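You operate a simulated robot arm through the tools that you are given. There is no shell and no other tool.

Carry out the task below with a simulated robot arm. There is one attempt and no reset: what you move stays moved.

Task
Back up the old drives with the longest and the shortest run time.
Fine: switch the backup box on first; longest into the blue row, shortest into the yellow row; switch it off last.

It is judged by the outcome, as a careful person would: the job done as asked, and still so three seconds after it is handed in. It fails if anything else is knocked over, pushed out of place, dropped, spilled or broken.

Robot
A 6-joint arm with a two-finger gripper, fixed in place. Base frame: the origin is on the floor under the middle of its stand, x ahead of it, y to its left, z up. Readings come in mm, degrees, newtons and seconds.
With the tool pointing down near the work surface it reaches from about 120 to 680 mm from the base axis. Its first joint turns from -66.0 to 66.0 degrees. Payload 2.45 kg.
Tool frame: the origin (TCP) lies between the finger pads and is the grasp point; the fingertips stand 30 mm ahead of it; z points along the fingers, y is the line along which they close. The gripper opens to 106 mm; its body begins 79 mm behind the TCP.
Orientation is told as [roll, pitch, yaw] about the base's x, y, z axes, in that order, counted from this pose: with the fingers straight down and closing along the base's y, the tool's x points along the base's -x, its y along +y and its z along -z.

Tools
- The arm moves only by the tool step_arm. Its argument "plan" is a list of rows, each a list of 7 numbers: the turn, a rotation vector about the base's x, y, z in degrees, then the shift along the base's x, y, z in mm, then the gripper command, from -1 (shut) to 1 (fully open), values between in proportion. In form: [[ax, ay, az, tx, ty, tz, hand], ...]. A call has 1 to 20 rows; each row is the pose to reach, as a shift and turn from the pose commanded when the call began. Each row takes 0.2 s and may step no farther than 50 mm and 8.6 degrees from the row before; otherwise, or with a gripper value out of range, the whole call is refused. Where a pose cannot be reached the arm comes as near as it can. A force on the tool above 80 N (or 10 N above the force at the start of the call, whichever is more), or a blocked arm, ends the call early, and 0.2 s more pass. The fingers move at their own pace (about 153 mm/s each) and stop on an object; they squeeze with about 42 N. The grip force told is the motor's: it shows also when the fingers shut on nothing. Time passes only in rows, and 0.2 s behind the last, so rows that repeat a pose let the fingers close. The reply holds the time, the measured pose of the TCP, the force on the tool along the base axes, the opening and the grip force, in the units named above and with some noise, with the torque about the TCP (base axes, N m) and any sound that the robot's microphone picked up.
- Cameras (640 x 400 px; columns grow to the right, rows downward): "scene" is fixed at [59.3, 418.5, 1401.5]; the picture's right is [-0.71, -0.70, 0.00], its down [-0.40, 0.41, -0.82] and it looks along [0.57, -0.58, -0.58] (base axes); focal length 348 px, centre (320, 200). "wrist" rides on the gripper at [76, -1, -106] in the tool frame; the picture's right is [0.02, 1.00, 0.00], its down [-0.78, 0.02, -0.62] and it looks along [-0.62, 0.01, 0.78] (tool axes); focal length 247 px, centre (320, 200). There is no depth. A picture from a camera that has moved, and an enlarged one, comes with that camera's place and axes in the base frame and with its lens.
- grab_frame(camera): a new picture of that camera. It takes no simulated time.
- inspect(camera, box): a new picture of the part [left, top, right, bottom] of that camera's present view, enlarged. It takes no simulated time.
- close_job(): hands the job in; it is judged then, once.

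Places have to be worked out from the pictures, the camera data and where the tool is seen. Open the gripper and draw the arm clear of the work before you hand the job in, unless the task says otherwise.

The tools are called after ">>>" as a command line: name --pt "numbers of a row" for each row, then --argument value for the rest, lists and objects as JSON in quotes. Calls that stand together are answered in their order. step_arm: Moves the arm, as the interface text tells. Its arguments: {"type":"object","properties":{"plan":{"type":"array","items":{"type":"array","items":{"type":"number"}}}},"required":["plan"]} The other tools are called the same way: grab_frame (camera) takes a picture; inspect (camera, box) takes an enlarged picture of a part of a camera's view; close_job () hands the job in.

At the start:

```text
clock: 0.0
tcp_pos: [427.0, 64.6, 1053.7]
tcp_rot: [0.1, -0.1, 0.1]
force: [-0.4, -0.1, 0.4]
moment: [0.0, -0.05, 0.03]
gripper_width: 106.1
finger_force: 0.0
```

scene: 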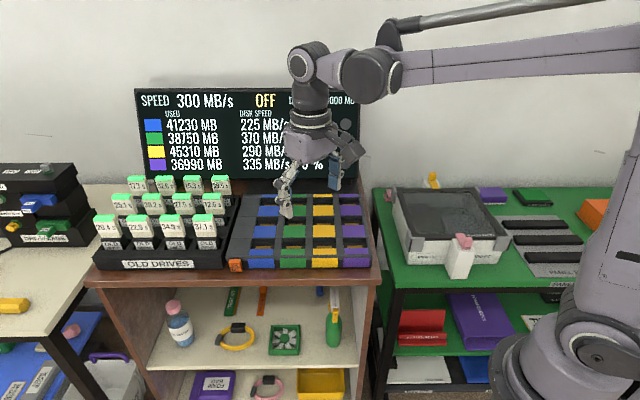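
wrist: 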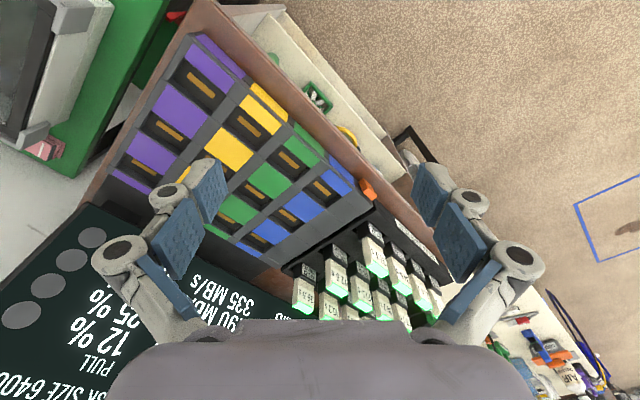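

I start by looking more closely at the drives, the box and the screen.

>>> inspect --camera "scene" --box '[90, 165, 240, 275]'

>>> inspect --camera "scene" --box '[220, 180, 380, 280]'

>>> inspect --camera "scene" --box '[130, 80, 370, 200]'

>>> inspect --camera "wrist" --box '[270, 180, 470, 340]'

>>> inspect --camera "wrist" --box '[80, 0, 400, 260]'

```text
3.64 times, centred on (165, 220) of scene
camera zoom: at [59.3, 418.5, 1401.5], right [-0.71, -0.7, 0.0], down [-0.4, 0.41, -0.82], along [0.57, -0.58, -0.58], focal length 1267 px, centre (884, 127)
```

zoom: 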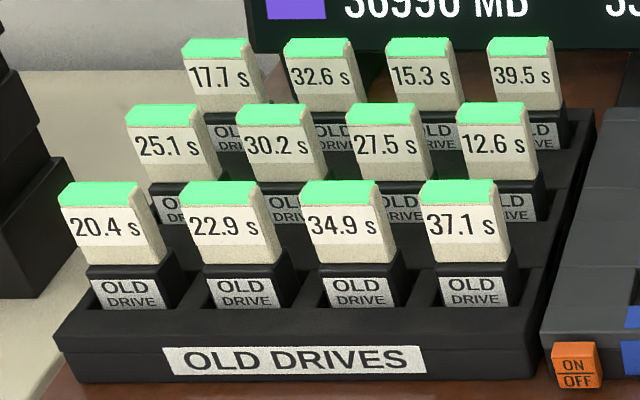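

```text
4.00 times, centred on (300, 230) of scene
camera zoom: at [59.3, 418.5, 1401.5], right [-0.71, -0.7, 0.0], down [-0.4, 0.41, -0.82], along [0.57, -0.58, -0.58], focal length 1394 px, centre (400, 80)
```

zoom: 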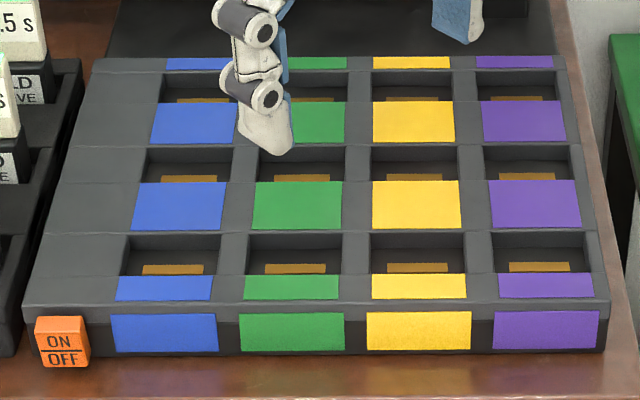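

```text
2.67 times, centred on (250, 140) of scene
camera zoom: at [59.3, 418.5, 1401.5], right [-0.71, -0.7, 0.0], down [-0.4, 0.41, -0.82], along [0.57, -0.58, -0.58], focal length 929 px, centre (507, 360)
```

zoom: 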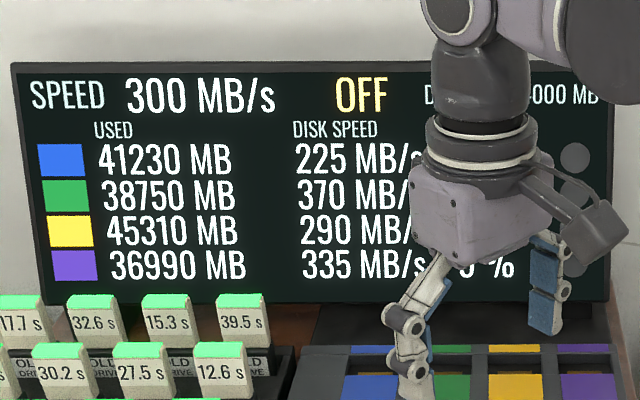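

```text
2.50 times, centred on (370, 260) of wrist
camera zoom: at [349.7, 62.6, 1159.7], right [-0.02, 1.0, 0.0], down [0.78, 0.02, 0.62], along [0.62, 0.02, -0.78], focal length 617 px, centre (195, 50)
```

zoom: 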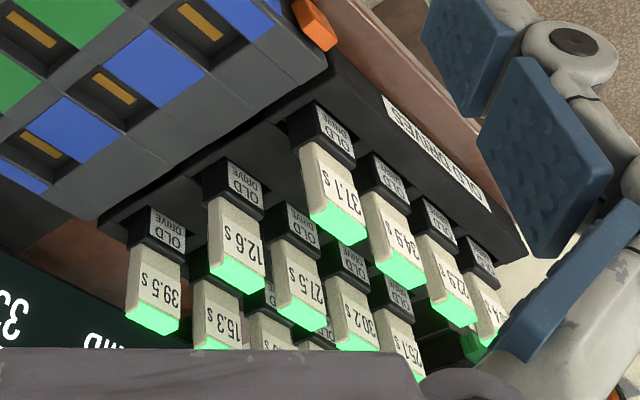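

```text
1.54 times, centred on (240, 130) of wrist
camera zoom: at [349.7, 62.6, 1159.7], right [-0.02, 1.0, 0.0], down [0.78, 0.02, 0.62], along [0.62, 0.02, -0.78], focal length 380 px, centre (443, 308)
```

zoom: 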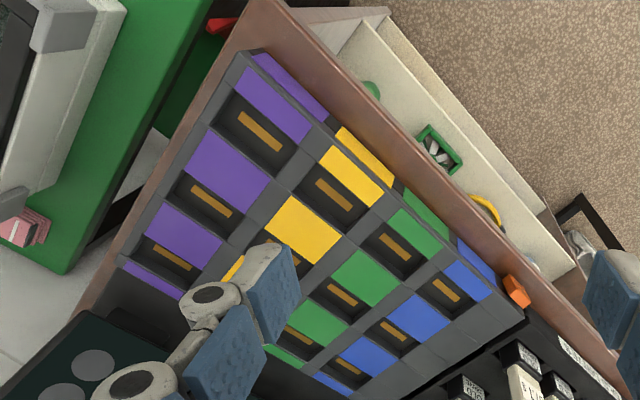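

The old drives read 39.5 s for the longest (back row, right) and 12.6 s for the shortest (middle row, right). The backup box is off, and I place its orange button near (594, 151, 819). I'll bring the closed gripper and wrist camera over the button's front to see how it is pressed, which also clears the view of the screen.

>>> step_arm --pt "0 0 -6.5 18 15 -12 0.2" --pt "0 0 -13 36 30 -25 -0.5" --pt "0 0 -19.5 55 46 -40 -1" --pt "0 0 -26 75 62 -60 -1" --pt "0 0 -32.5 95 80 -80 -1" --pt "0 0 -39 118 98 -95 -1" --pt "0 0 -45.5 135 112 -100 -1" --pt "0 0 -45.5 135 112 -100 -1"

```text
clock: 1.8
tcp_pos: [561.9, 176.6, 953.0]
tcp_rot: [0.1, -0.1, -45.6]
force: [-0.1, 0.0, -0.1]
moment: [0.0, -0.03, -0.01]
gripper_width: 0.1
finger_force: 28.3
```

The arm followed as commanded. I now look through both cameras.

>>> grab_frame --camera "wrist"

>>> grab_frame --camera "scene"

>>> inspect --camera "scene" --box '[130, 80, 370, 200]'

```text
taken
camera wrist: at [506.5, 230.2, 1059.3], right [0.7, 0.72, 0.0], down [0.56, -0.55, 0.62], along [0.45, -0.43, -0.78], focal length 247 px, centre (320, 200)
```

wrist: 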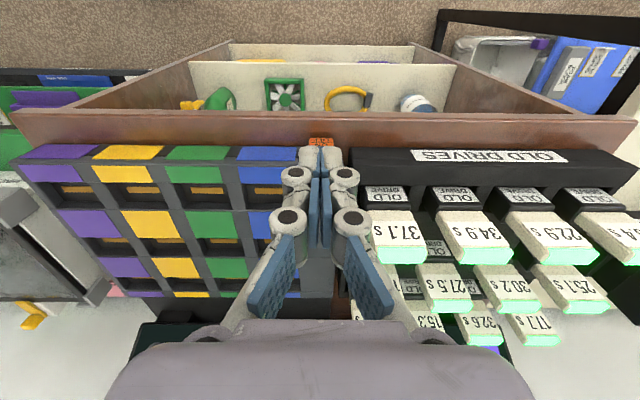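

```text
taken
```

scene: 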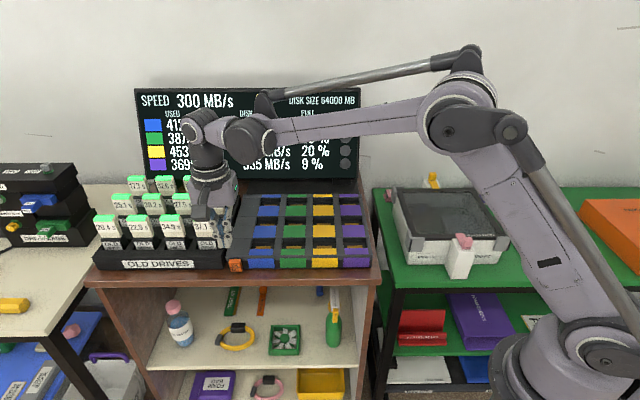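

```text
2.67 times, centred on (250, 140) of scene
camera zoom: at [59.3, 418.5, 1401.5], right [-0.71, -0.7, 0.0], down [-0.4, 0.41, -0.82], along [0.57, -0.58, -0.58], focal length 929 px, centre (507, 360)
```

zoom: 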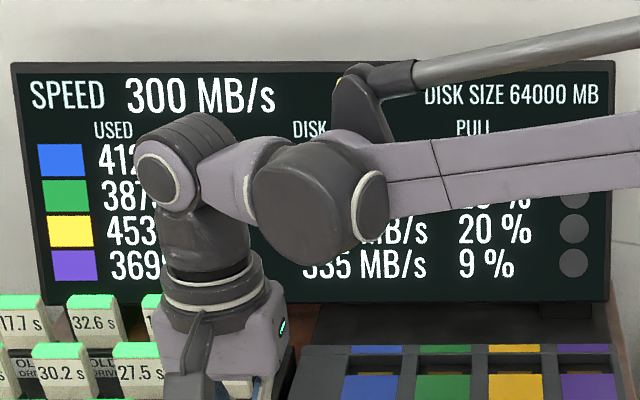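

The screen also shows a "PULL" percentage per row with round lights beside it. I zoom in on the button and the drive holder.

>>> inspect --camera "wrist" --box '[270, 110, 370, 172]'

>>> inspect --camera "wrist" --box '[340, 140, 560, 290]'

>>> inspect --camera "scene" --box '[150, 140, 290, 280]'

```text
6.40 times, centred on (320, 141) of wrist
camera zoom: at [506.5, 230.2, 1059.3], right [0.7, 0.72, 0.0], down [0.56, -0.55, 0.62], along [0.45, -0.43, -0.78], focal length 1581 px, centre (320, 578)
```

zoom: 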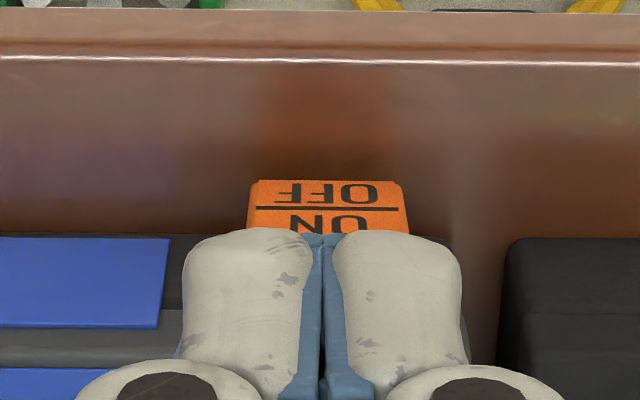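

```text
2.67 times, centred on (450, 215) of wrist
camera zoom: at [506.5, 230.2, 1059.3], right [0.7, 0.72, 0.0], down [0.56, -0.55, 0.62], along [0.45, -0.43, -0.78], focal length 659 px, centre (-27, 160)
```

zoom: 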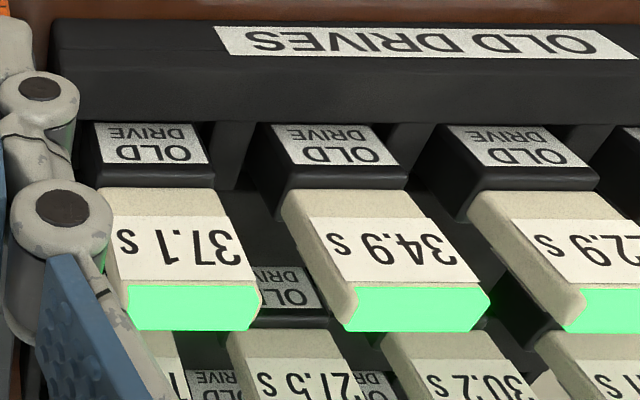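

```text
2.86 times, centred on (220, 210) of scene
camera zoom: at [59.3, 418.5, 1401.5], right [-0.71, -0.7, 0.0], down [-0.4, 0.41, -0.82], along [0.57, -0.58, -0.58], focal length 996 px, centre (606, 171)
```

zoom: 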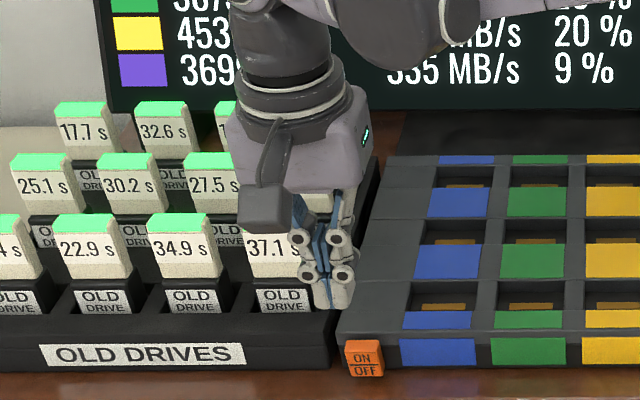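

The button is a vertical-faced cube (ON upper half, OFF lower half) on the box's front, near r=-529 along the table and z≈819. I lower the closed fingers in front of it and check their height before pushing.

>>> step_arm --pt "0 0 0 -4 0 -30 -1" --pt "0 0 0 -6 0 -60 -1" --pt "0 0 0 -6 0 -85 -1" --pt "0 0 0 -6 0 -85 -1"

>>> inspect --camera "scene" --box '[180, 190, 300, 290]'

>>> grab_frame --camera "wrist"

```text
clock: 2.8
tcp_pos: [556.1, 177.6, 867.8]
tcp_rot: [0.1, -0.1, -45.3]
force: [-0.6, 0.3, 0.7]
moment: [0.03, -0.02, 0.02]
gripper_width: 0.0
finger_force: 28.3
```

```text
4.00 times, centred on (240, 240) of scene
camera zoom: at [59.3, 418.5, 1401.5], right [-0.71, -0.7, 0.0], down [-0.4, 0.41, -0.82], along [0.57, -0.58, -0.58], focal length 1394 px, centre (640, 40)
```

zoom: 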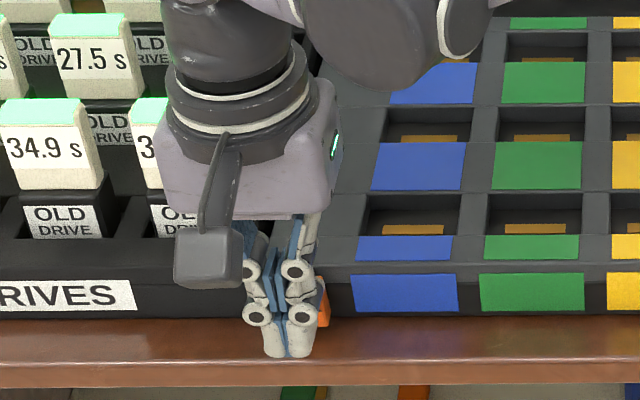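

```text
taken
camera wrist: at [500.8, 230.6, 973.9], right [0.7, 0.72, 0.0], down [0.56, -0.55, 0.62], along [0.45, -0.43, -0.78], focal length 247 px, centre (320, 200)
```

wrist: 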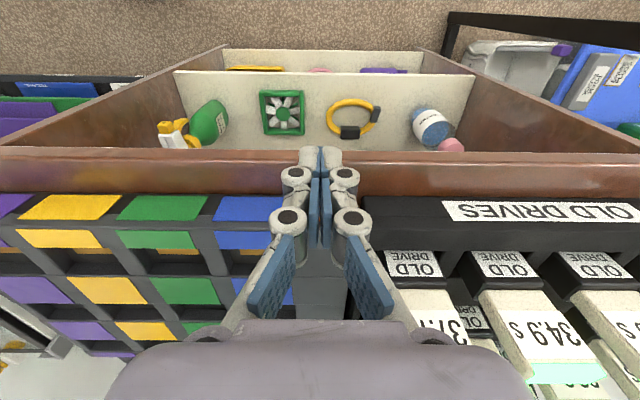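

The fingertips are now just in front of the button (tip z≈838). I lower about 16 mm so only the upper ON half is faced, centre sideways, and creep forward along the box's depth direction.

>>> step_arm --pt "0 0 0 5 5 -8 -1" --pt "0 0 0 5 5 -16 -1" --pt "0 0 0 9 1 -16 -1" --pt "0 0 0 14 -4 -16 -1" --pt "0 0 0 18 -8 -16 -1"

>>> inspect --camera "scene" --box '[200, 230, 280, 290]'

>>> inspect --camera "wrist" --box '[250, 110, 400, 210]'

```text
clock: 4.0
tcp_pos: [573.6, 169.4, 853.4]
tcp_rot: [0.1, -0.1, -45.4]
force: [0.5, -0.5, -0.4]
moment: [-0.01, 0.0, 0.0]
gripper_width: 0.0
finger_force: 29.0
```

```text
6.67 times, centred on (240, 260) of scene
camera zoom: at [59.3, 418.5, 1401.5], right [-0.71, -0.7, 0.0], down [-0.4, 0.41, -0.82], along [0.57, -0.58, -0.58], focal length 2323 px, centre (853, -200)
```

zoom: 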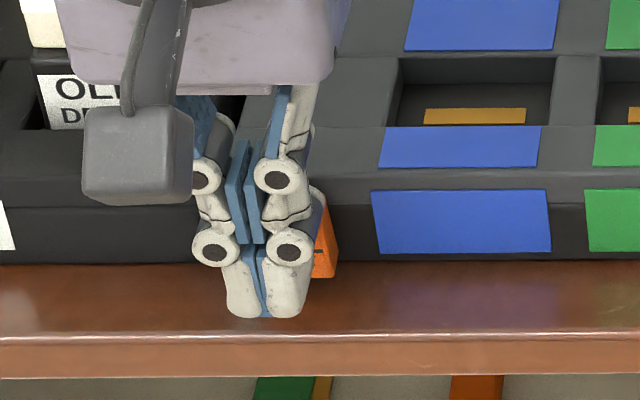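

```text
4.00 times, centred on (325, 160) of wrist
camera zoom: at [518.3, 221.8, 958.8], right [0.7, 0.72, 0.0], down [0.56, -0.55, 0.62], along [0.45, -0.43, -0.78], focal length 988 px, centre (300, 360)
```

zoom: 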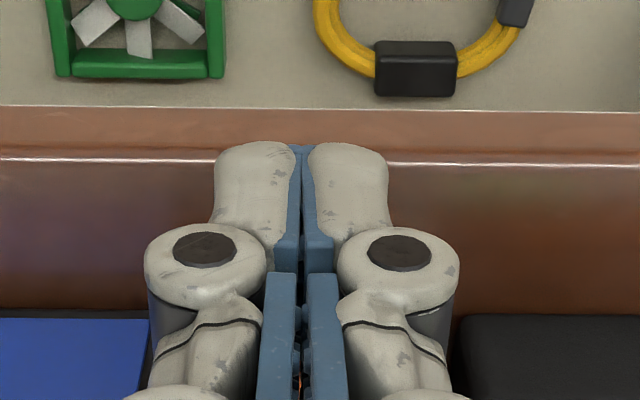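

No contact yet at f≈281. I continue forward in small steps and watch the force.

>>> step_arm --pt "0 0 0 2.8 -2.85 0 -1" --pt "0 0 0 5.6 -5.7 0 -1" --pt "0 0 0 8.4 -8.55 0 -1"

```text
clock: 4.8
tcp_pos: [580.9, 160.5, 854.0]
tcp_rot: [0.0, 0.1, -45.3]
force: [-5.2, 3.9, 1.6]
moment: [0.14, 0.07, 0.05]
gripper_width: 0.1
finger_force: 28.6
```

There's a first contact force of about 6.5 N against the push. I check whether the screen has changed.

>>> inspect --camera "scene" --box '[130, 80, 370, 200]'

>>> inspect --camera "scene" --box '[200, 230, 280, 290]'

```text
2.67 times, centred on (250, 140) of scene
camera zoom: at [59.2, 418.6, 1401.5], right [-0.71, -0.7, 0.0], down [-0.4, 0.41, -0.82], along [0.57, -0.58, -0.58], focal length 929 px, centre (507, 360)
```

zoom: 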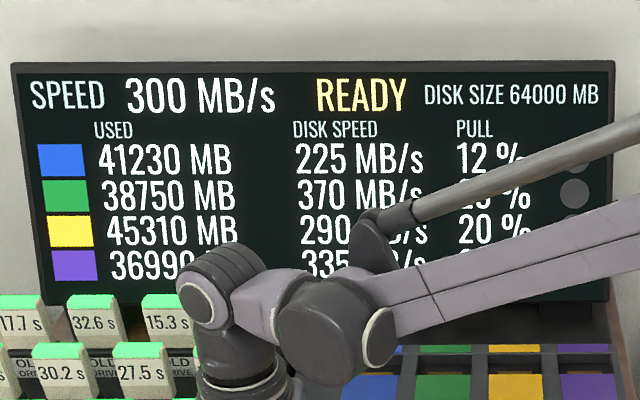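

```text
6.67 times, centred on (240, 260) of scene
camera zoom: at [59.2, 418.6, 1401.5], right [-0.71, -0.7, 0.0], down [-0.4, 0.41, -0.82], along [0.57, -0.58, -0.58], focal length 2323 px, centre (853, -200)
```

zoom: 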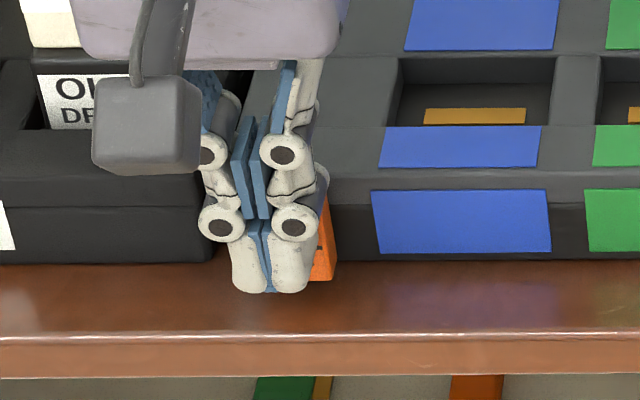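

The screen now reads READY, so the box is on. I back off the button, rise, and move over the middle of the box to get a second view of the screen, slots and drives.

>>> step_arm --pt "0 0 0 -9 9 0 -1" --pt "0 0 0 -17 18 0 -1" --pt "0 0 0 -17 18 45 -1" --pt "0 0 0 -17 18 92 -1" --pt "0 0 0 -35 -15 120 -1" --pt "0 0 0 -52 -45 148 -1" --pt "0 0 0 -69 -70 176 -1" --pt "0 0 0 -85 -94 204 -1" --pt "0 0 0 -85 -94 252 -1" --pt "0 0 0 -85 -94 252 -1"

>>> grab_frame --camera "wrist"

>>> grab_frame --camera "scene"

```text
clock: 7.0
tcp_pos: [497.1, 67.0, 1106.2]
tcp_rot: [0.1, -0.1, -45.4]
force: [-0.2, -0.1, 0.4]
moment: [0.0, -0.01, -0.03]
gripper_width: 0.0
finger_force: 28.4
```

```text
taken
camera wrist: at [441.7, 119.4, 1211.3], right [0.7, 0.72, 0.0], down [0.56, -0.55, 0.62], along [0.45, -0.43, -0.78], focal length 247 px, centre (320, 200)
```

wrist: 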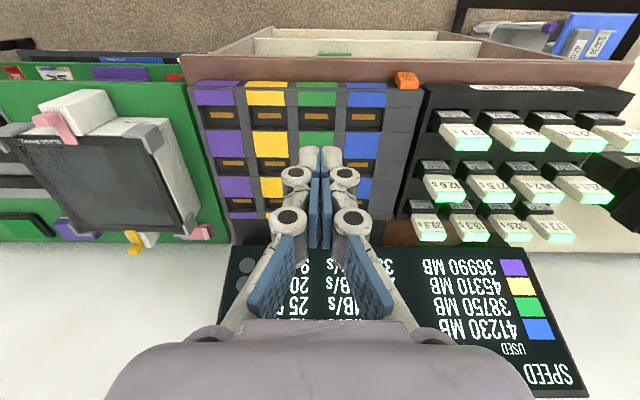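

```text
taken
```

scene: 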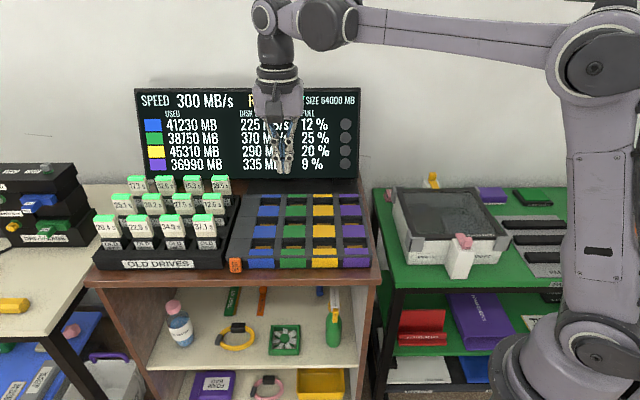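

The display turns out to stand well behind the back row of drives (front at f≈680–715), leaving room for the wrist. I zoom in on the drives and slots to fix their positions.

>>> inspect --camera "wrist" --box '[385, 60, 625, 260]'

>>> inspect --camera "wrist" --box '[180, 60, 440, 240]'

>>> inspect --camera "scene" --box '[170, 165, 250, 275]'

>>> inspect --camera "scene" --box '[220, 180, 380, 280]'

```text
2.00 times, centred on (505, 160) of wrist
camera zoom: at [441.7, 119.4, 1211.3], right [0.7, 0.72, 0.0], down [0.56, -0.55, 0.62], along [0.45, -0.43, -0.78], focal length 494 px, centre (-50, 280)
```

zoom: 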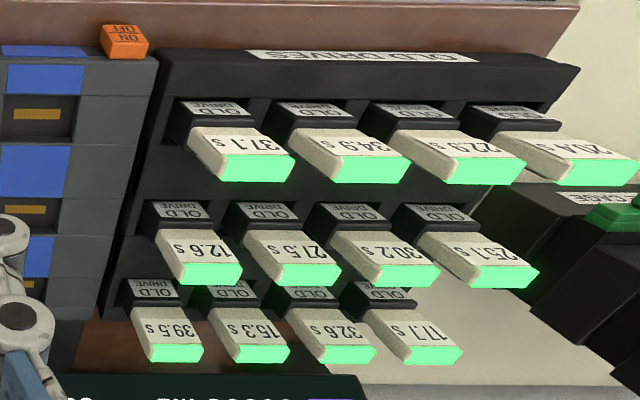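

```text
2.22 times, centred on (310, 150) of wrist
camera zoom: at [441.7, 119.4, 1211.3], right [0.7, 0.72, 0.0], down [0.56, -0.55, 0.62], along [0.45, -0.43, -0.78], focal length 549 px, centre (342, 311)
```

zoom: 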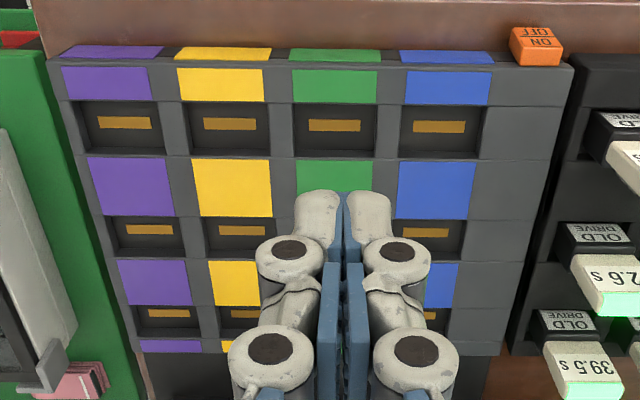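

```text
3.64 times, centred on (210, 220) of scene
camera zoom: at [59.3, 418.5, 1401.5], right [-0.71, -0.7, 0.0], down [-0.4, 0.41, -0.82], along [0.57, -0.58, -0.58], focal length 1267 px, centre (720, 127)
```

zoom: 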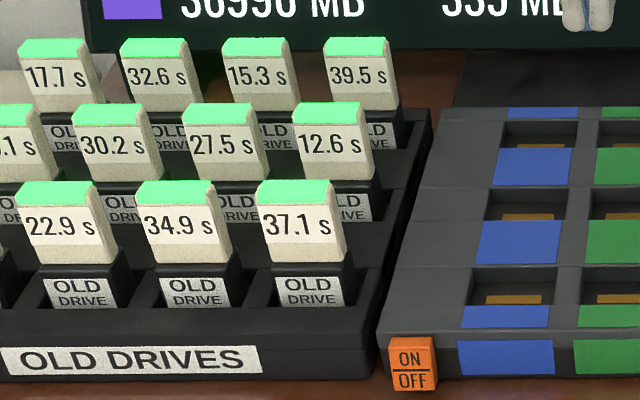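

```text
4.00 times, centred on (300, 230) of scene
camera zoom: at [59.3, 418.5, 1401.5], right [-0.71, -0.7, 0.0], down [-0.4, 0.41, -0.82], along [0.57, -0.58, -0.58], focal length 1394 px, centre (400, 80)
```

zoom: 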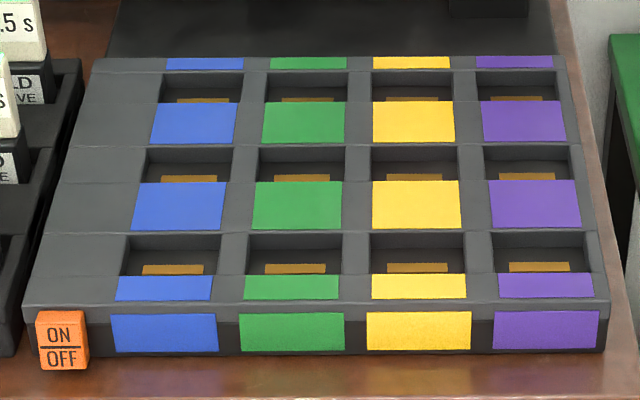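

Estimates: drive tops z≈907, white part about 49×26 mm and 46 mm tall. Drive 39.5 sits at r≈-601, f≈545 and drive 12.6 at r≈-598, f≈457; the box top is z≈833, with the near blue slot at r≈-471, f≈365. Both drives are too far out for a vertical tool, so I'll come in tilted from the box side, fingers closing along the drive's thickness, and first yaw the tool while high and clear.

>>> step_arm --pt "0 0 -8.2 0 0 0 -0.6" --pt "0 0 -16.4 0 0 0 -0.2" --pt "0 0 -24.6 0 0 0 0.15" --pt "0 0 -32.8 0 0 0 0.15" --pt "0 0 -41 0 0 0 0.15" --pt "0 0 -49.2 0 0 0 0.15" --pt "0 0 -57.4 0 0 0 0.15" --pt "0 0 -65.6 0 0 0 0.15" --pt "0 0 -73.8 0 0 0 0.15" --pt "0 0 -82 0 0 0 0.15" --pt "0 0 -90 0 0 0 0.15" --pt "0 0 -90 0 0 0 0.15"

```text
clock: 9.6
tcp_pos: [497.1, 66.6, 1105.1]
tcp_rot: [0.1, -0.1, -135.5]
force: [0.0, -0.2, -0.2]
moment: [-0.01, -0.01, -0.01]
gripper_width: 61.1
finger_force: 0.0
```

The yaw worked. Now I tilt the tool about 55° so it points toward the drive column, while staying high.

>>> step_arm --pt "5.508 -5.602 0 0 0 0 0.15" --pt "11.016 -11.204 0 0 0 0 0.15" --pt "16.524 -16.806 0 0 0 0 0.15" --pt "22.03 -22.41 0 0 0 0 0.15" --pt "27.54 -28.01 0 0 0 0 0.15" --pt "33.05 -33.61 0 0 0 0 0.15" --pt "38.56 -39.21 0 0 0 0 0.15" --pt "38.56 -39.21 0 0 0 0 0.15"

>>> grab_frame --camera "scene"

>>> grab_frame --camera "wrist"

```text
clock: 11.4
tcp_pos: [496.7, 66.4, 1105.8]
tcp_rot: [0.2, 55.0, -135.4]
force: [-0.5, 0.8, -0.4]
moment: [-0.02, 0.0, 0.0]
gripper_width: 61.0
finger_force: 0.1
```

```text
taken
```

scene: 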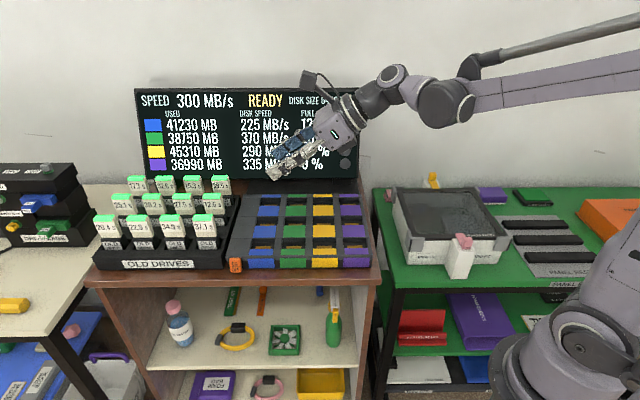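

```text
taken
camera wrist: at [464.2, 36.8, 1228.0], right [0.71, -0.7, 0.02], down [-0.67, -0.68, -0.29], along [0.21, 0.19, -0.96], focal length 247 px, centre (320, 200)
```

wrist: 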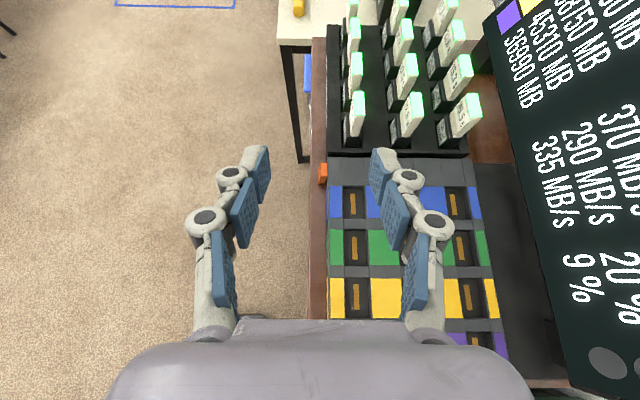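

The tilted pose is good: the wrist camera now looks straight down with the fingers visible. I move toward a stand-off on the box side of drive 39.5, in stages, watching clearance to the display.

>>> step_arm --pt "0 0 0 29 -21 -17 0.15" --pt "0 0 0 58 -42 -34 0.15" --pt "0 0 0 87 -63 -51 0.15" --pt "0 0 0 116 -85 -68 0.15" --pt "0 0 0 146 -107 -86 0.15" --pt "0 0 0 146 -107 -86 0.15"

>>> grab_frame --camera "scene"

>>> grab_frame --camera "wrist"

```text
clock: 12.8
tcp_pos: [643.4, -41.6, 1017.9]
tcp_rot: [0.1, 54.9, -135.4]
force: [-0.1, -0.2, -0.1]
moment: [-0.02, 0.01, -0.01]
gripper_width: 60.8
finger_force: 0.1
```

```text
taken
```

scene: 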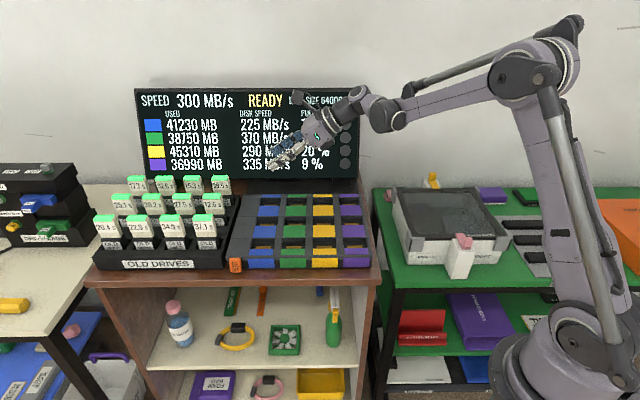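

```text
taken
camera wrist: at [610.6, -70.0, 1141.3], right [0.71, -0.7, 0.02], down [-0.67, -0.68, -0.28], along [0.21, 0.19, -0.96], focal length 247 px, centre (320, 200)
```

wrist: 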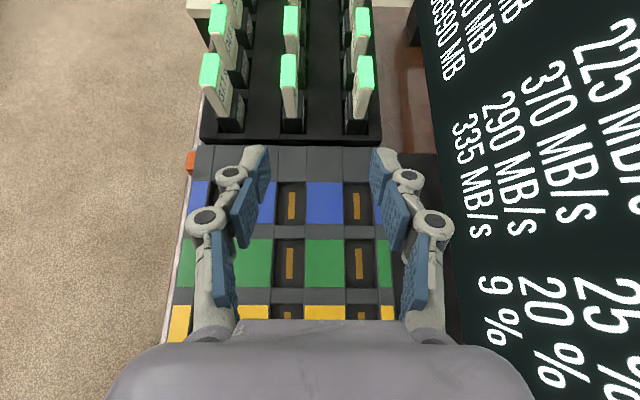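

The arm clears the display. I zoom in from this top view to pin down drive 39.5 precisely.

>>> inspect --camera "wrist" --box '[180, 0, 404, 140]'

>>> inspect --camera "scene" --box '[190, 168, 246, 203]'

>>> inspect --camera "wrist" --box '[180, 130, 404, 330]'

```text
2.86 times, centred on (292, 70) of wrist
camera zoom: at [610.6, -70.0, 1141.3], right [0.71, -0.7, 0.02], down [-0.67, -0.68, -0.28], along [0.21, 0.19, -0.96], focal length 706 px, centre (400, 571)
```

zoom: 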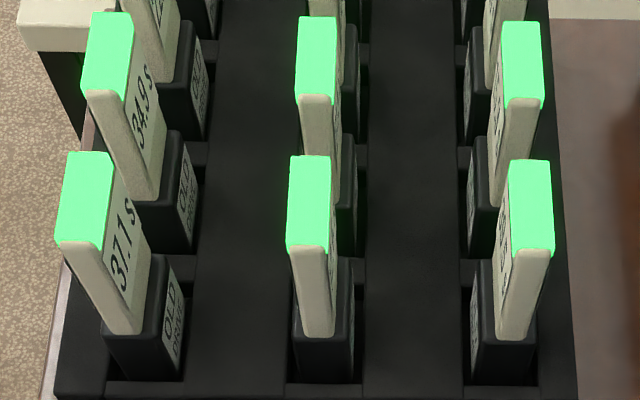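

```text
11.43 times, centred on (218, 186) of scene
camera zoom: at [59.3, 418.5, 1401.5], right [-0.71, -0.7, 0.0], down [-0.4, 0.41, -0.82], along [0.57, -0.58, -0.58], focal length 3983 px, centre (1486, 366)
```

zoom: 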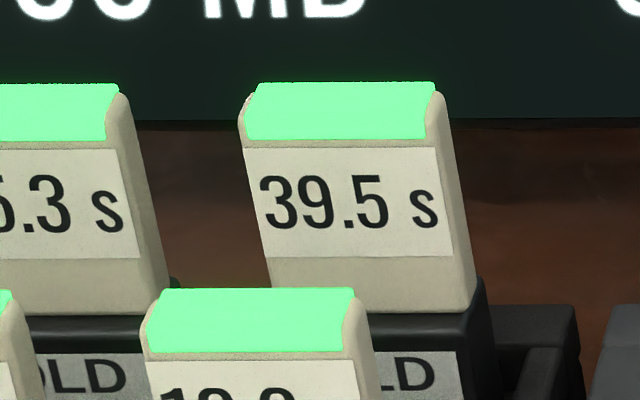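

```text
2.00 times, centred on (292, 230) of wrist
camera zoom: at [610.6, -70.0, 1141.3], right [0.71, -0.7, 0.02], down [-0.67, -0.68, -0.28], along [0.21, 0.19, -0.96], focal length 494 px, centre (376, 140)
```

zoom: 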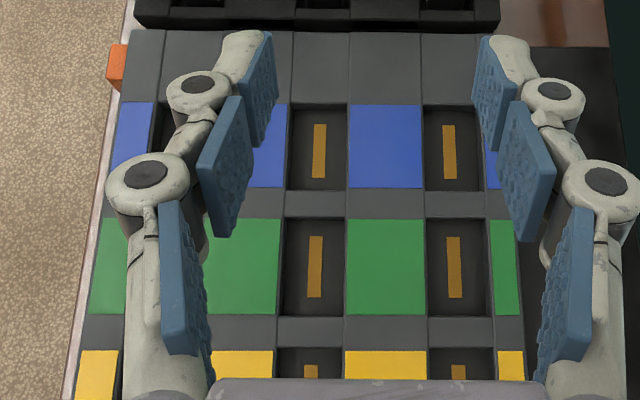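

Positions from the two cameras differ by about 11–14 mm in depth, so I check the gripper itself in the scene view to see which one is right.

>>> inspect --camera "scene" --box '[240, 90, 400, 190]'

>>> inspect --camera "wrist" --box '[160, 120, 480, 320]'

```text
4.00 times, centred on (320, 140) of scene
camera zoom: at [59.3, 418.5, 1401.5], right [-0.71, -0.7, 0.0], down [-0.4, 0.41, -0.82], along [0.57, -0.58, -0.58], focal length 1394 px, centre (320, 440)
```

zoom: 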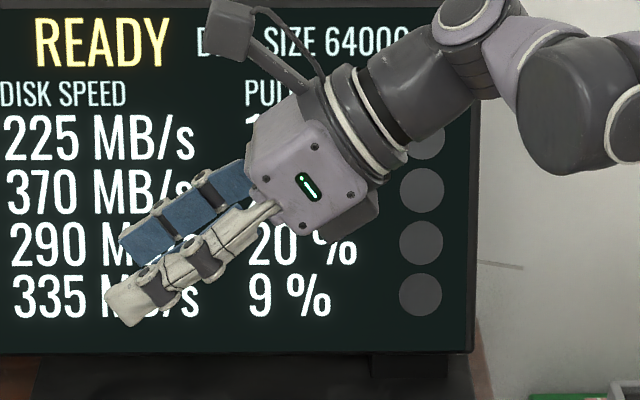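

```text
2.00 times, centred on (320, 220) of wrist
camera zoom: at [610.6, -70.0, 1141.3], right [0.71, -0.7, 0.02], down [-0.67, -0.68, -0.28], along [0.21, 0.19, -0.96], focal length 494 px, centre (320, 160)
```

zoom: 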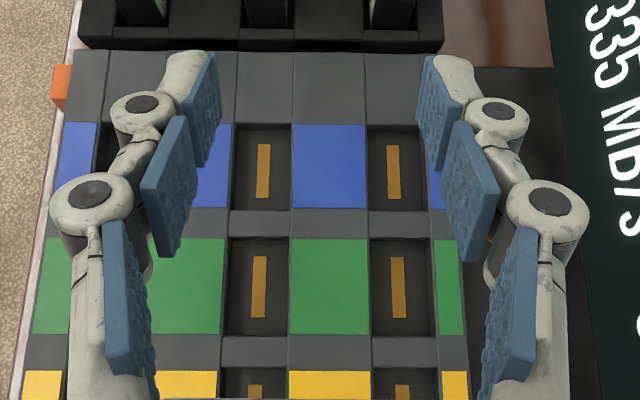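

The scene camera predicts the fingertip position correctly, so I trust it. That puts drive 39.5 at r≈-602, f≈533, z from 866 to 914. I move to a stand-off 100 mm back along the tool axis, level with its row.

>>> step_arm --pt "0 0 0 24 5 -16 0.15" --pt "0 0 0 48 10 -33 0.15" --pt "0 0 0 72 15 -50 0.15" --pt "0 0 0 95 20 -66 0.15" --pt "0 0 0 95 20 -66 0.15"

>>> grab_frame --camera "wrist"

>>> inspect --camera "scene" --box '[160, 110, 320, 210]'

>>> grab_frame --camera "scene"

```text
clock: 14.0
tcp_pos: [738.4, -20.0, 953.2]
tcp_rot: [0.1, 54.9, -135.4]
force: [0.3, 0.4, 0.0]
moment: [0.02, 0.0, 0.04]
gripper_width: 60.9
finger_force: 0.1
```

```text
taken
camera wrist: at [706.3, -49.2, 1075.7], right [0.71, -0.7, 0.02], down [-0.67, -0.68, -0.28], along [0.21, 0.19, -0.96], focal length 247 px, centre (320, 200)
```

wrist: 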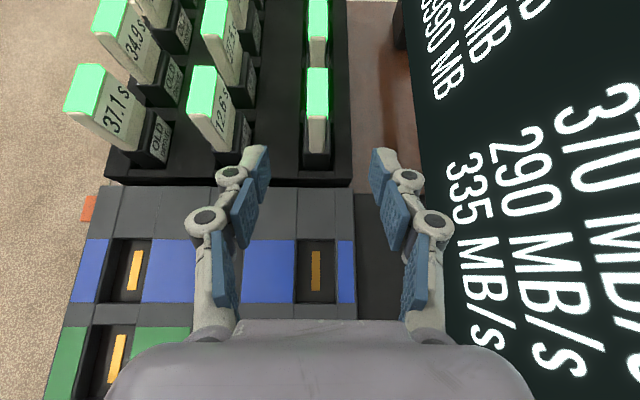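

```text
4.00 times, centred on (240, 160) of scene
camera zoom: at [59.3, 418.5, 1401.5], right [-0.71, -0.7, 0.0], down [-0.4, 0.41, -0.82], along [0.57, -0.58, -0.58], focal length 1394 px, centre (640, 360)
```

zoom: 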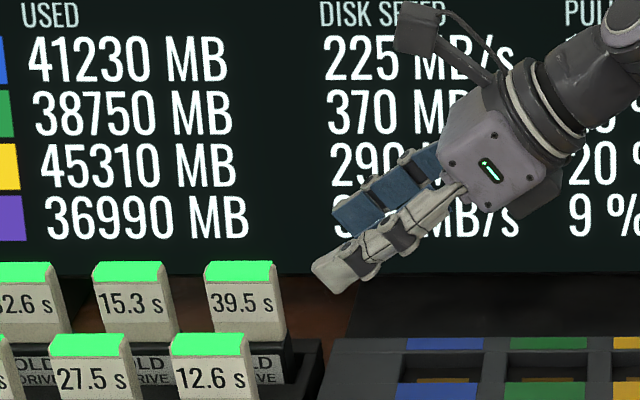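

```text
taken
```

scene: 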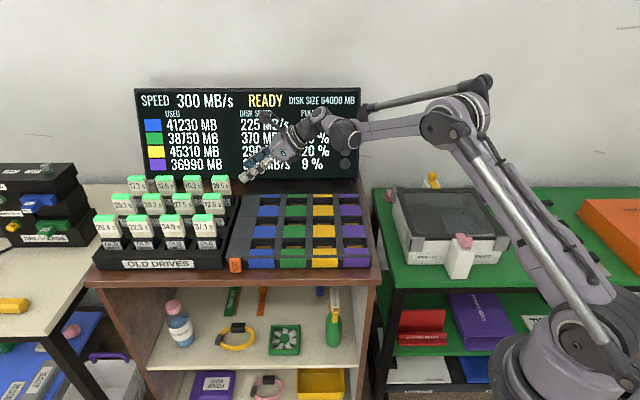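

The drive is centred between the fingers (x≈317 of 320). I advance 60 mm along the tool axis and look again.

>>> step_arm --pt "0 0 0 11.7 11.5 -11.5 0.15" --pt "0 0 0 23.3 23 -23 0.15" --pt "0 0 0 35 34.5 -34.5 0.15" --pt "0 0 0 35 34.5 -34.5 0.15"

>>> grab_frame --camera "wrist"

>>> inspect --camera "scene" --box '[160, 110, 320, 210]'

```text
clock: 15.0
tcp_pos: [773.7, 14.5, 919.0]
tcp_rot: [0.1, 54.9, -135.4]
force: [-1.1, -0.1, 0.7]
moment: [-0.01, 0.0, 0.01]
gripper_width: 60.7
finger_force: 0.1
```

```text
taken
camera wrist: at [741.0, -14.8, 1041.4], right [0.71, -0.7, 0.02], down [-0.67, -0.68, -0.28], along [0.21, 0.19, -0.96], focal length 247 px, centre (320, 200)
```

wrist: 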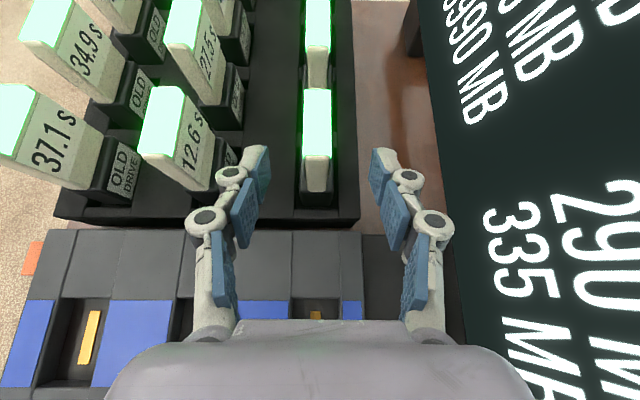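

```text
4.00 times, centred on (240, 160) of scene
camera zoom: at [59.3, 418.5, 1401.5], right [-0.71, -0.7, 0.0], down [-0.4, 0.41, -0.82], along [0.57, -0.58, -0.58], focal length 1394 px, centre (640, 360)
```

zoom: 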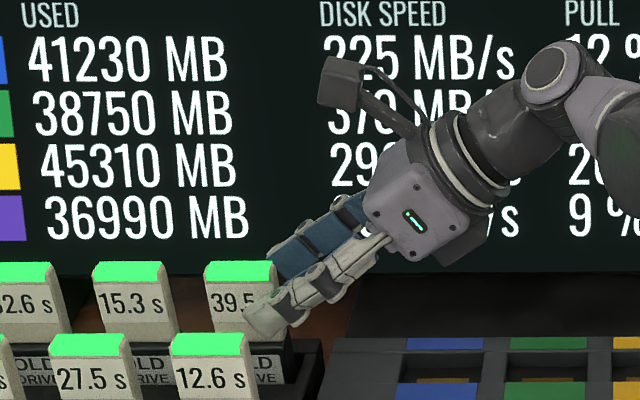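

The fingers straddle the drive well. I advance another 39 mm along the tool axis so the pads cover its white part.

>>> step_arm --pt "0 0 0 7.3 8.2 -7.5 0.15" --pt "0 0 0 14.6 15.8 -15 0.15" --pt "0 0 0 22 23.2 -22.4 0.15" --pt "0 0 0 22 23.2 -22.4 0.15"

>>> grab_frame --camera "wrist"

>>> inspect --camera "scene" --box '[160, 110, 320, 210]'

```text
clock: 16.0
tcp_pos: [796.2, 37.3, 896.2]
tcp_rot: [0.1, 54.9, -135.4]
force: [0.4, -0.1, 0.6]
moment: [0.01, -0.01, 0.01]
gripper_width: 61.0
finger_force: 0.2
```

```text
taken
camera wrist: at [762.6, 7.4, 1019.2], right [0.71, -0.7, 0.02], down [-0.67, -0.68, -0.28], along [0.21, 0.19, -0.96], focal length 247 px, centre (320, 200)
```

wrist: 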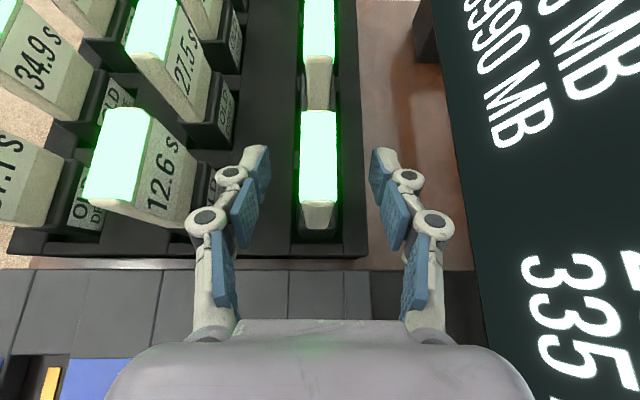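

```text
4.00 times, centred on (240, 160) of scene
camera zoom: at [59.3, 418.5, 1401.5], right [-0.71, -0.7, 0.0], down [-0.4, 0.41, -0.82], along [0.57, -0.58, -0.58], focal length 1394 px, centre (640, 360)
```

zoom: 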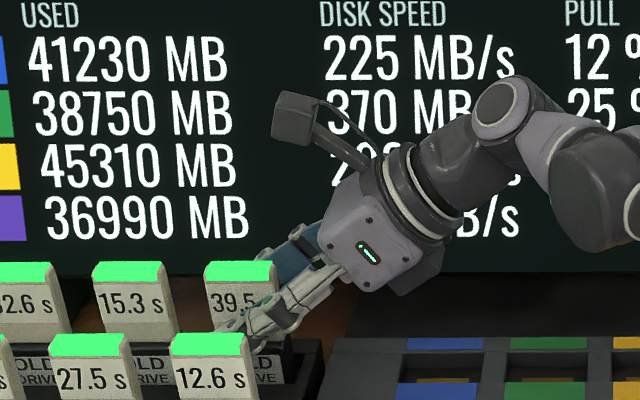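

The pads now straddle the white part, with the drive at x≈319. I raise 4 mm to stay clear of the black base, then close gently.

>>> step_arm --pt "0 0 0 0 0 4 0.15" --pt "0 0 0 0 0 4 -0.3" --pt "0 0 0 0 0 4 -0.6" --pt "0 0 0 0 0 4 -1" --pt "0 0 0 0 0 4 -1"

>>> grab_frame --camera "wrist"

```text
clock: 17.2
tcp_pos: [795.4, 37.3, 900.2]
tcp_rot: [0.1, 54.9, -135.3]
force: [-0.8, 1.0, 0.9]
moment: [0.09, -0.02, 0.01]
gripper_width: 13.1
finger_force: 40.2
```

```text
taken
camera wrist: at [762.7, 7.7, 1023.3], right [0.71, -0.7, 0.02], down [-0.67, -0.68, -0.28], along [0.21, 0.19, -0.96], focal length 247 px, centre (320, 200)
```

wrist: 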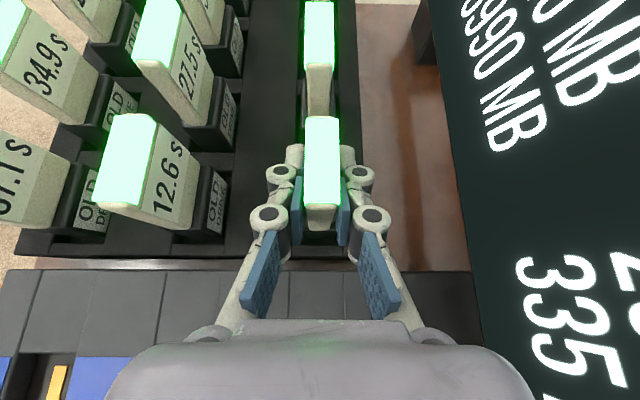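

The grip has closed on the drive (13 mm, 40 N). I lift straight up about 60 mm.

>>> step_arm --pt "0 0 0 0 0 5 -1" --pt "0 0 0 0 0 12 -1" --pt "0 0 0 0 0 22 -1" --pt "0 0 0 0 0 35 -1" --pt "0 0 0 0 0 50 -1" --pt "0 0 0 0 0 65 -1" --pt "0 0 0 0 0 65 -1"

>>> grab_frame --camera "wrist"

>>> inspect --camera "scene" --box '[130, 110, 290, 210]'

```text
clock: 18.8
tcp_pos: [794.3, 36.2, 965.9]
tcp_rot: [0.1, 54.8, -135.4]
force: [-0.5, -0.1, -1.0]
moment: [-0.03, 0.01, -0.01]
gripper_width: 13.4
finger_force: 40.2
```

```text
taken
camera wrist: at [762.1, 7.5, 1088.6], right [0.71, -0.7, 0.02], down [-0.67, -0.68, -0.28], along [0.21, 0.19, -0.96], focal length 247 px, centre (320, 200)
```

wrist: 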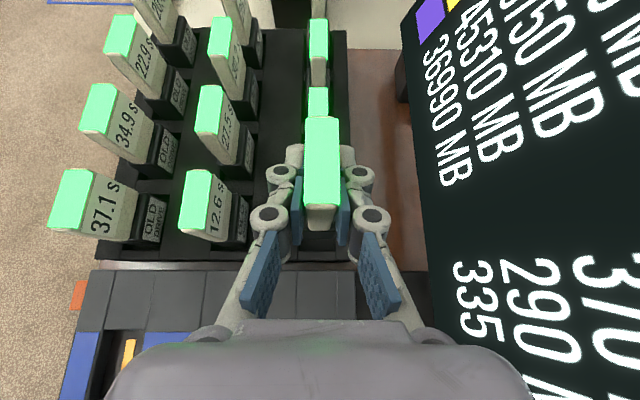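

```text
4.00 times, centred on (210, 160) of scene
camera zoom: at [59.4, 418.5, 1401.5], right [-0.71, -0.7, 0.0], down [-0.4, 0.41, -0.82], along [0.57, -0.58, -0.58], focal length 1394 px, centre (760, 360)
```

zoom: 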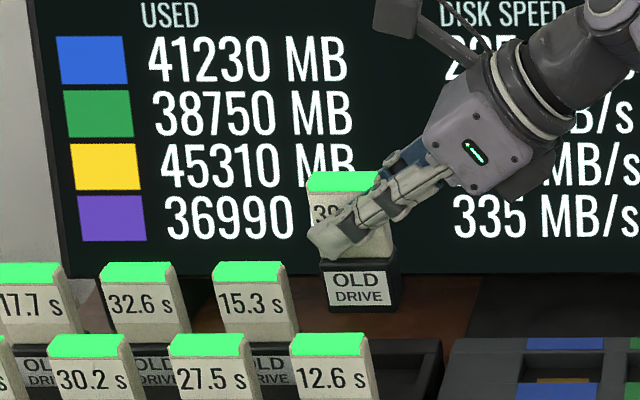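

The drive is lifted cleanly and hangs upright. I zoom in to measure its base relative to the TCP.

>>> inspect --camera "scene" --box '[190, 145, 254, 195]'

>>> inspect --camera "wrist" --box '[240, 90, 400, 270]'

```text
8.00 times, centred on (222, 170) of scene
camera zoom: at [59.4, 418.5, 1401.5], right [-0.71, -0.7, 0.0], down [-0.4, 0.41, -0.82], along [0.57, -0.58, -0.58], focal length 2788 px, centre (1104, 440)
```

zoom: 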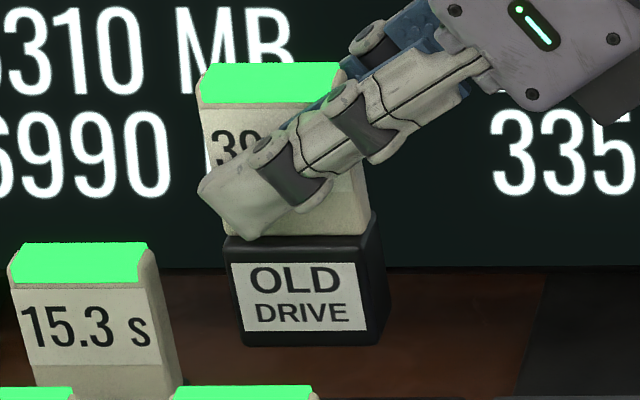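

```text
2.22 times, centred on (320, 180) of wrist
camera zoom: at [762.1, 7.5, 1088.6], right [0.71, -0.7, 0.02], down [-0.67, -0.68, -0.28], along [0.21, 0.19, -0.96], focal length 549 px, centre (320, 244)
```

zoom: 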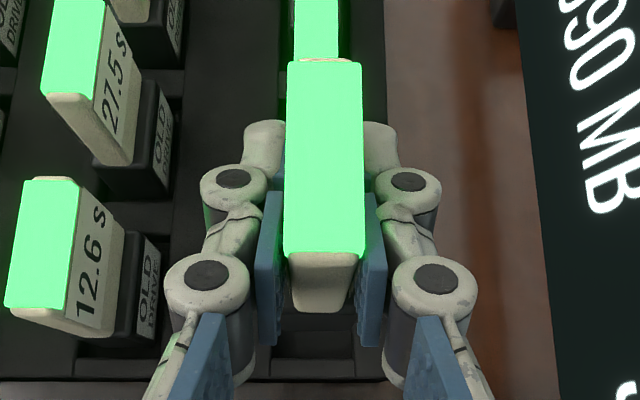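

The drive's base is 45 mm wide, centred about 7.5 mm left of the TCP, with its bottom 74 mm below the TCP. I carry it sideways off the holder first, then forward to above the near blue slot.

>>> step_arm --pt "0 0 0 -30 -29.7 0 -1" --pt "0 0 0 -60 -59.3 0 -1" --pt "0 0 0 -90.6 -89 0 -1" --pt "0 0 0 -120 -59.4 0 -1" --pt "0 0 0 -149 -29.8 0 -1" --pt "0 0 0 -178 -0.2 0 -1" --pt "0 0 0 -207 29.4 0 -1" --pt "0 0 0 -207 29.4 -30 -1" --pt "0 0 0 -207 29.4 -30 -1"

>>> grab_frame --camera "wrist"

>>> inspect --camera "scene" --box '[210, 180, 338, 270]'

>>> grab_frame --camera "scene"

```text
clock: 20.8
tcp_pos: [587.8, 65.9, 934.5]
tcp_rot: [0.0, 54.9, -135.3]
force: [0.2, 0.6, -2.7]
moment: [0.03, -0.01, 0.01]
gripper_width: 13.5
finger_force: 38.9
```

```text
taken
camera wrist: at [555.6, 37.2, 1057.9], right [0.71, -0.7, 0.02], down [-0.67, -0.68, -0.28], along [0.21, 0.19, -0.96], focal length 247 px, centre (320, 200)
```

wrist: 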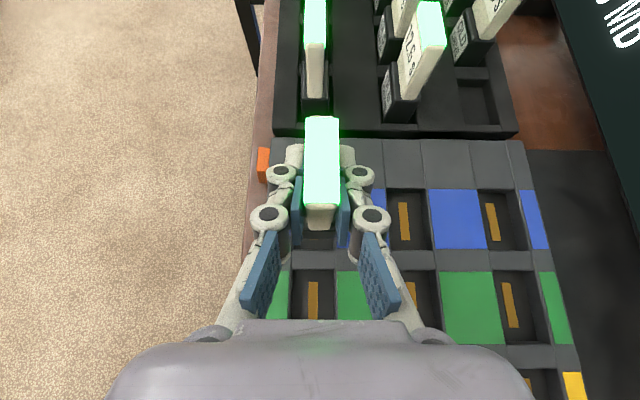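

```text
4.44 times, centred on (274, 225) of scene
camera zoom: at [59.3, 418.5, 1401.5], right [-0.71, -0.7, 0.0], down [-0.4, 0.41, -0.82], along [0.57, -0.58, -0.58], focal length 1549 px, centre (524, 89)
```

zoom: 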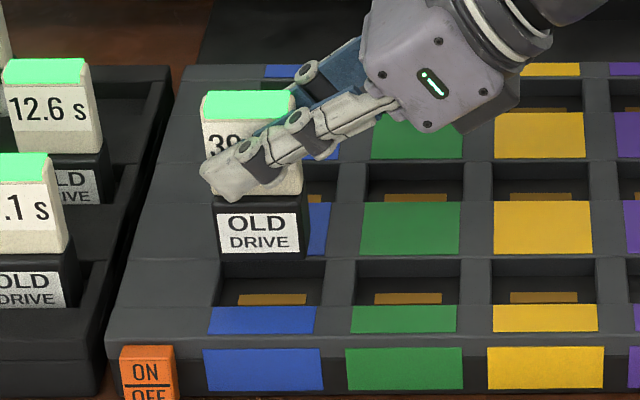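

```text
taken
```

scene: 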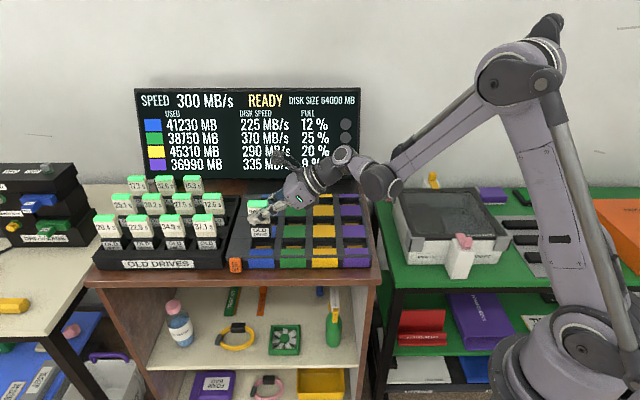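

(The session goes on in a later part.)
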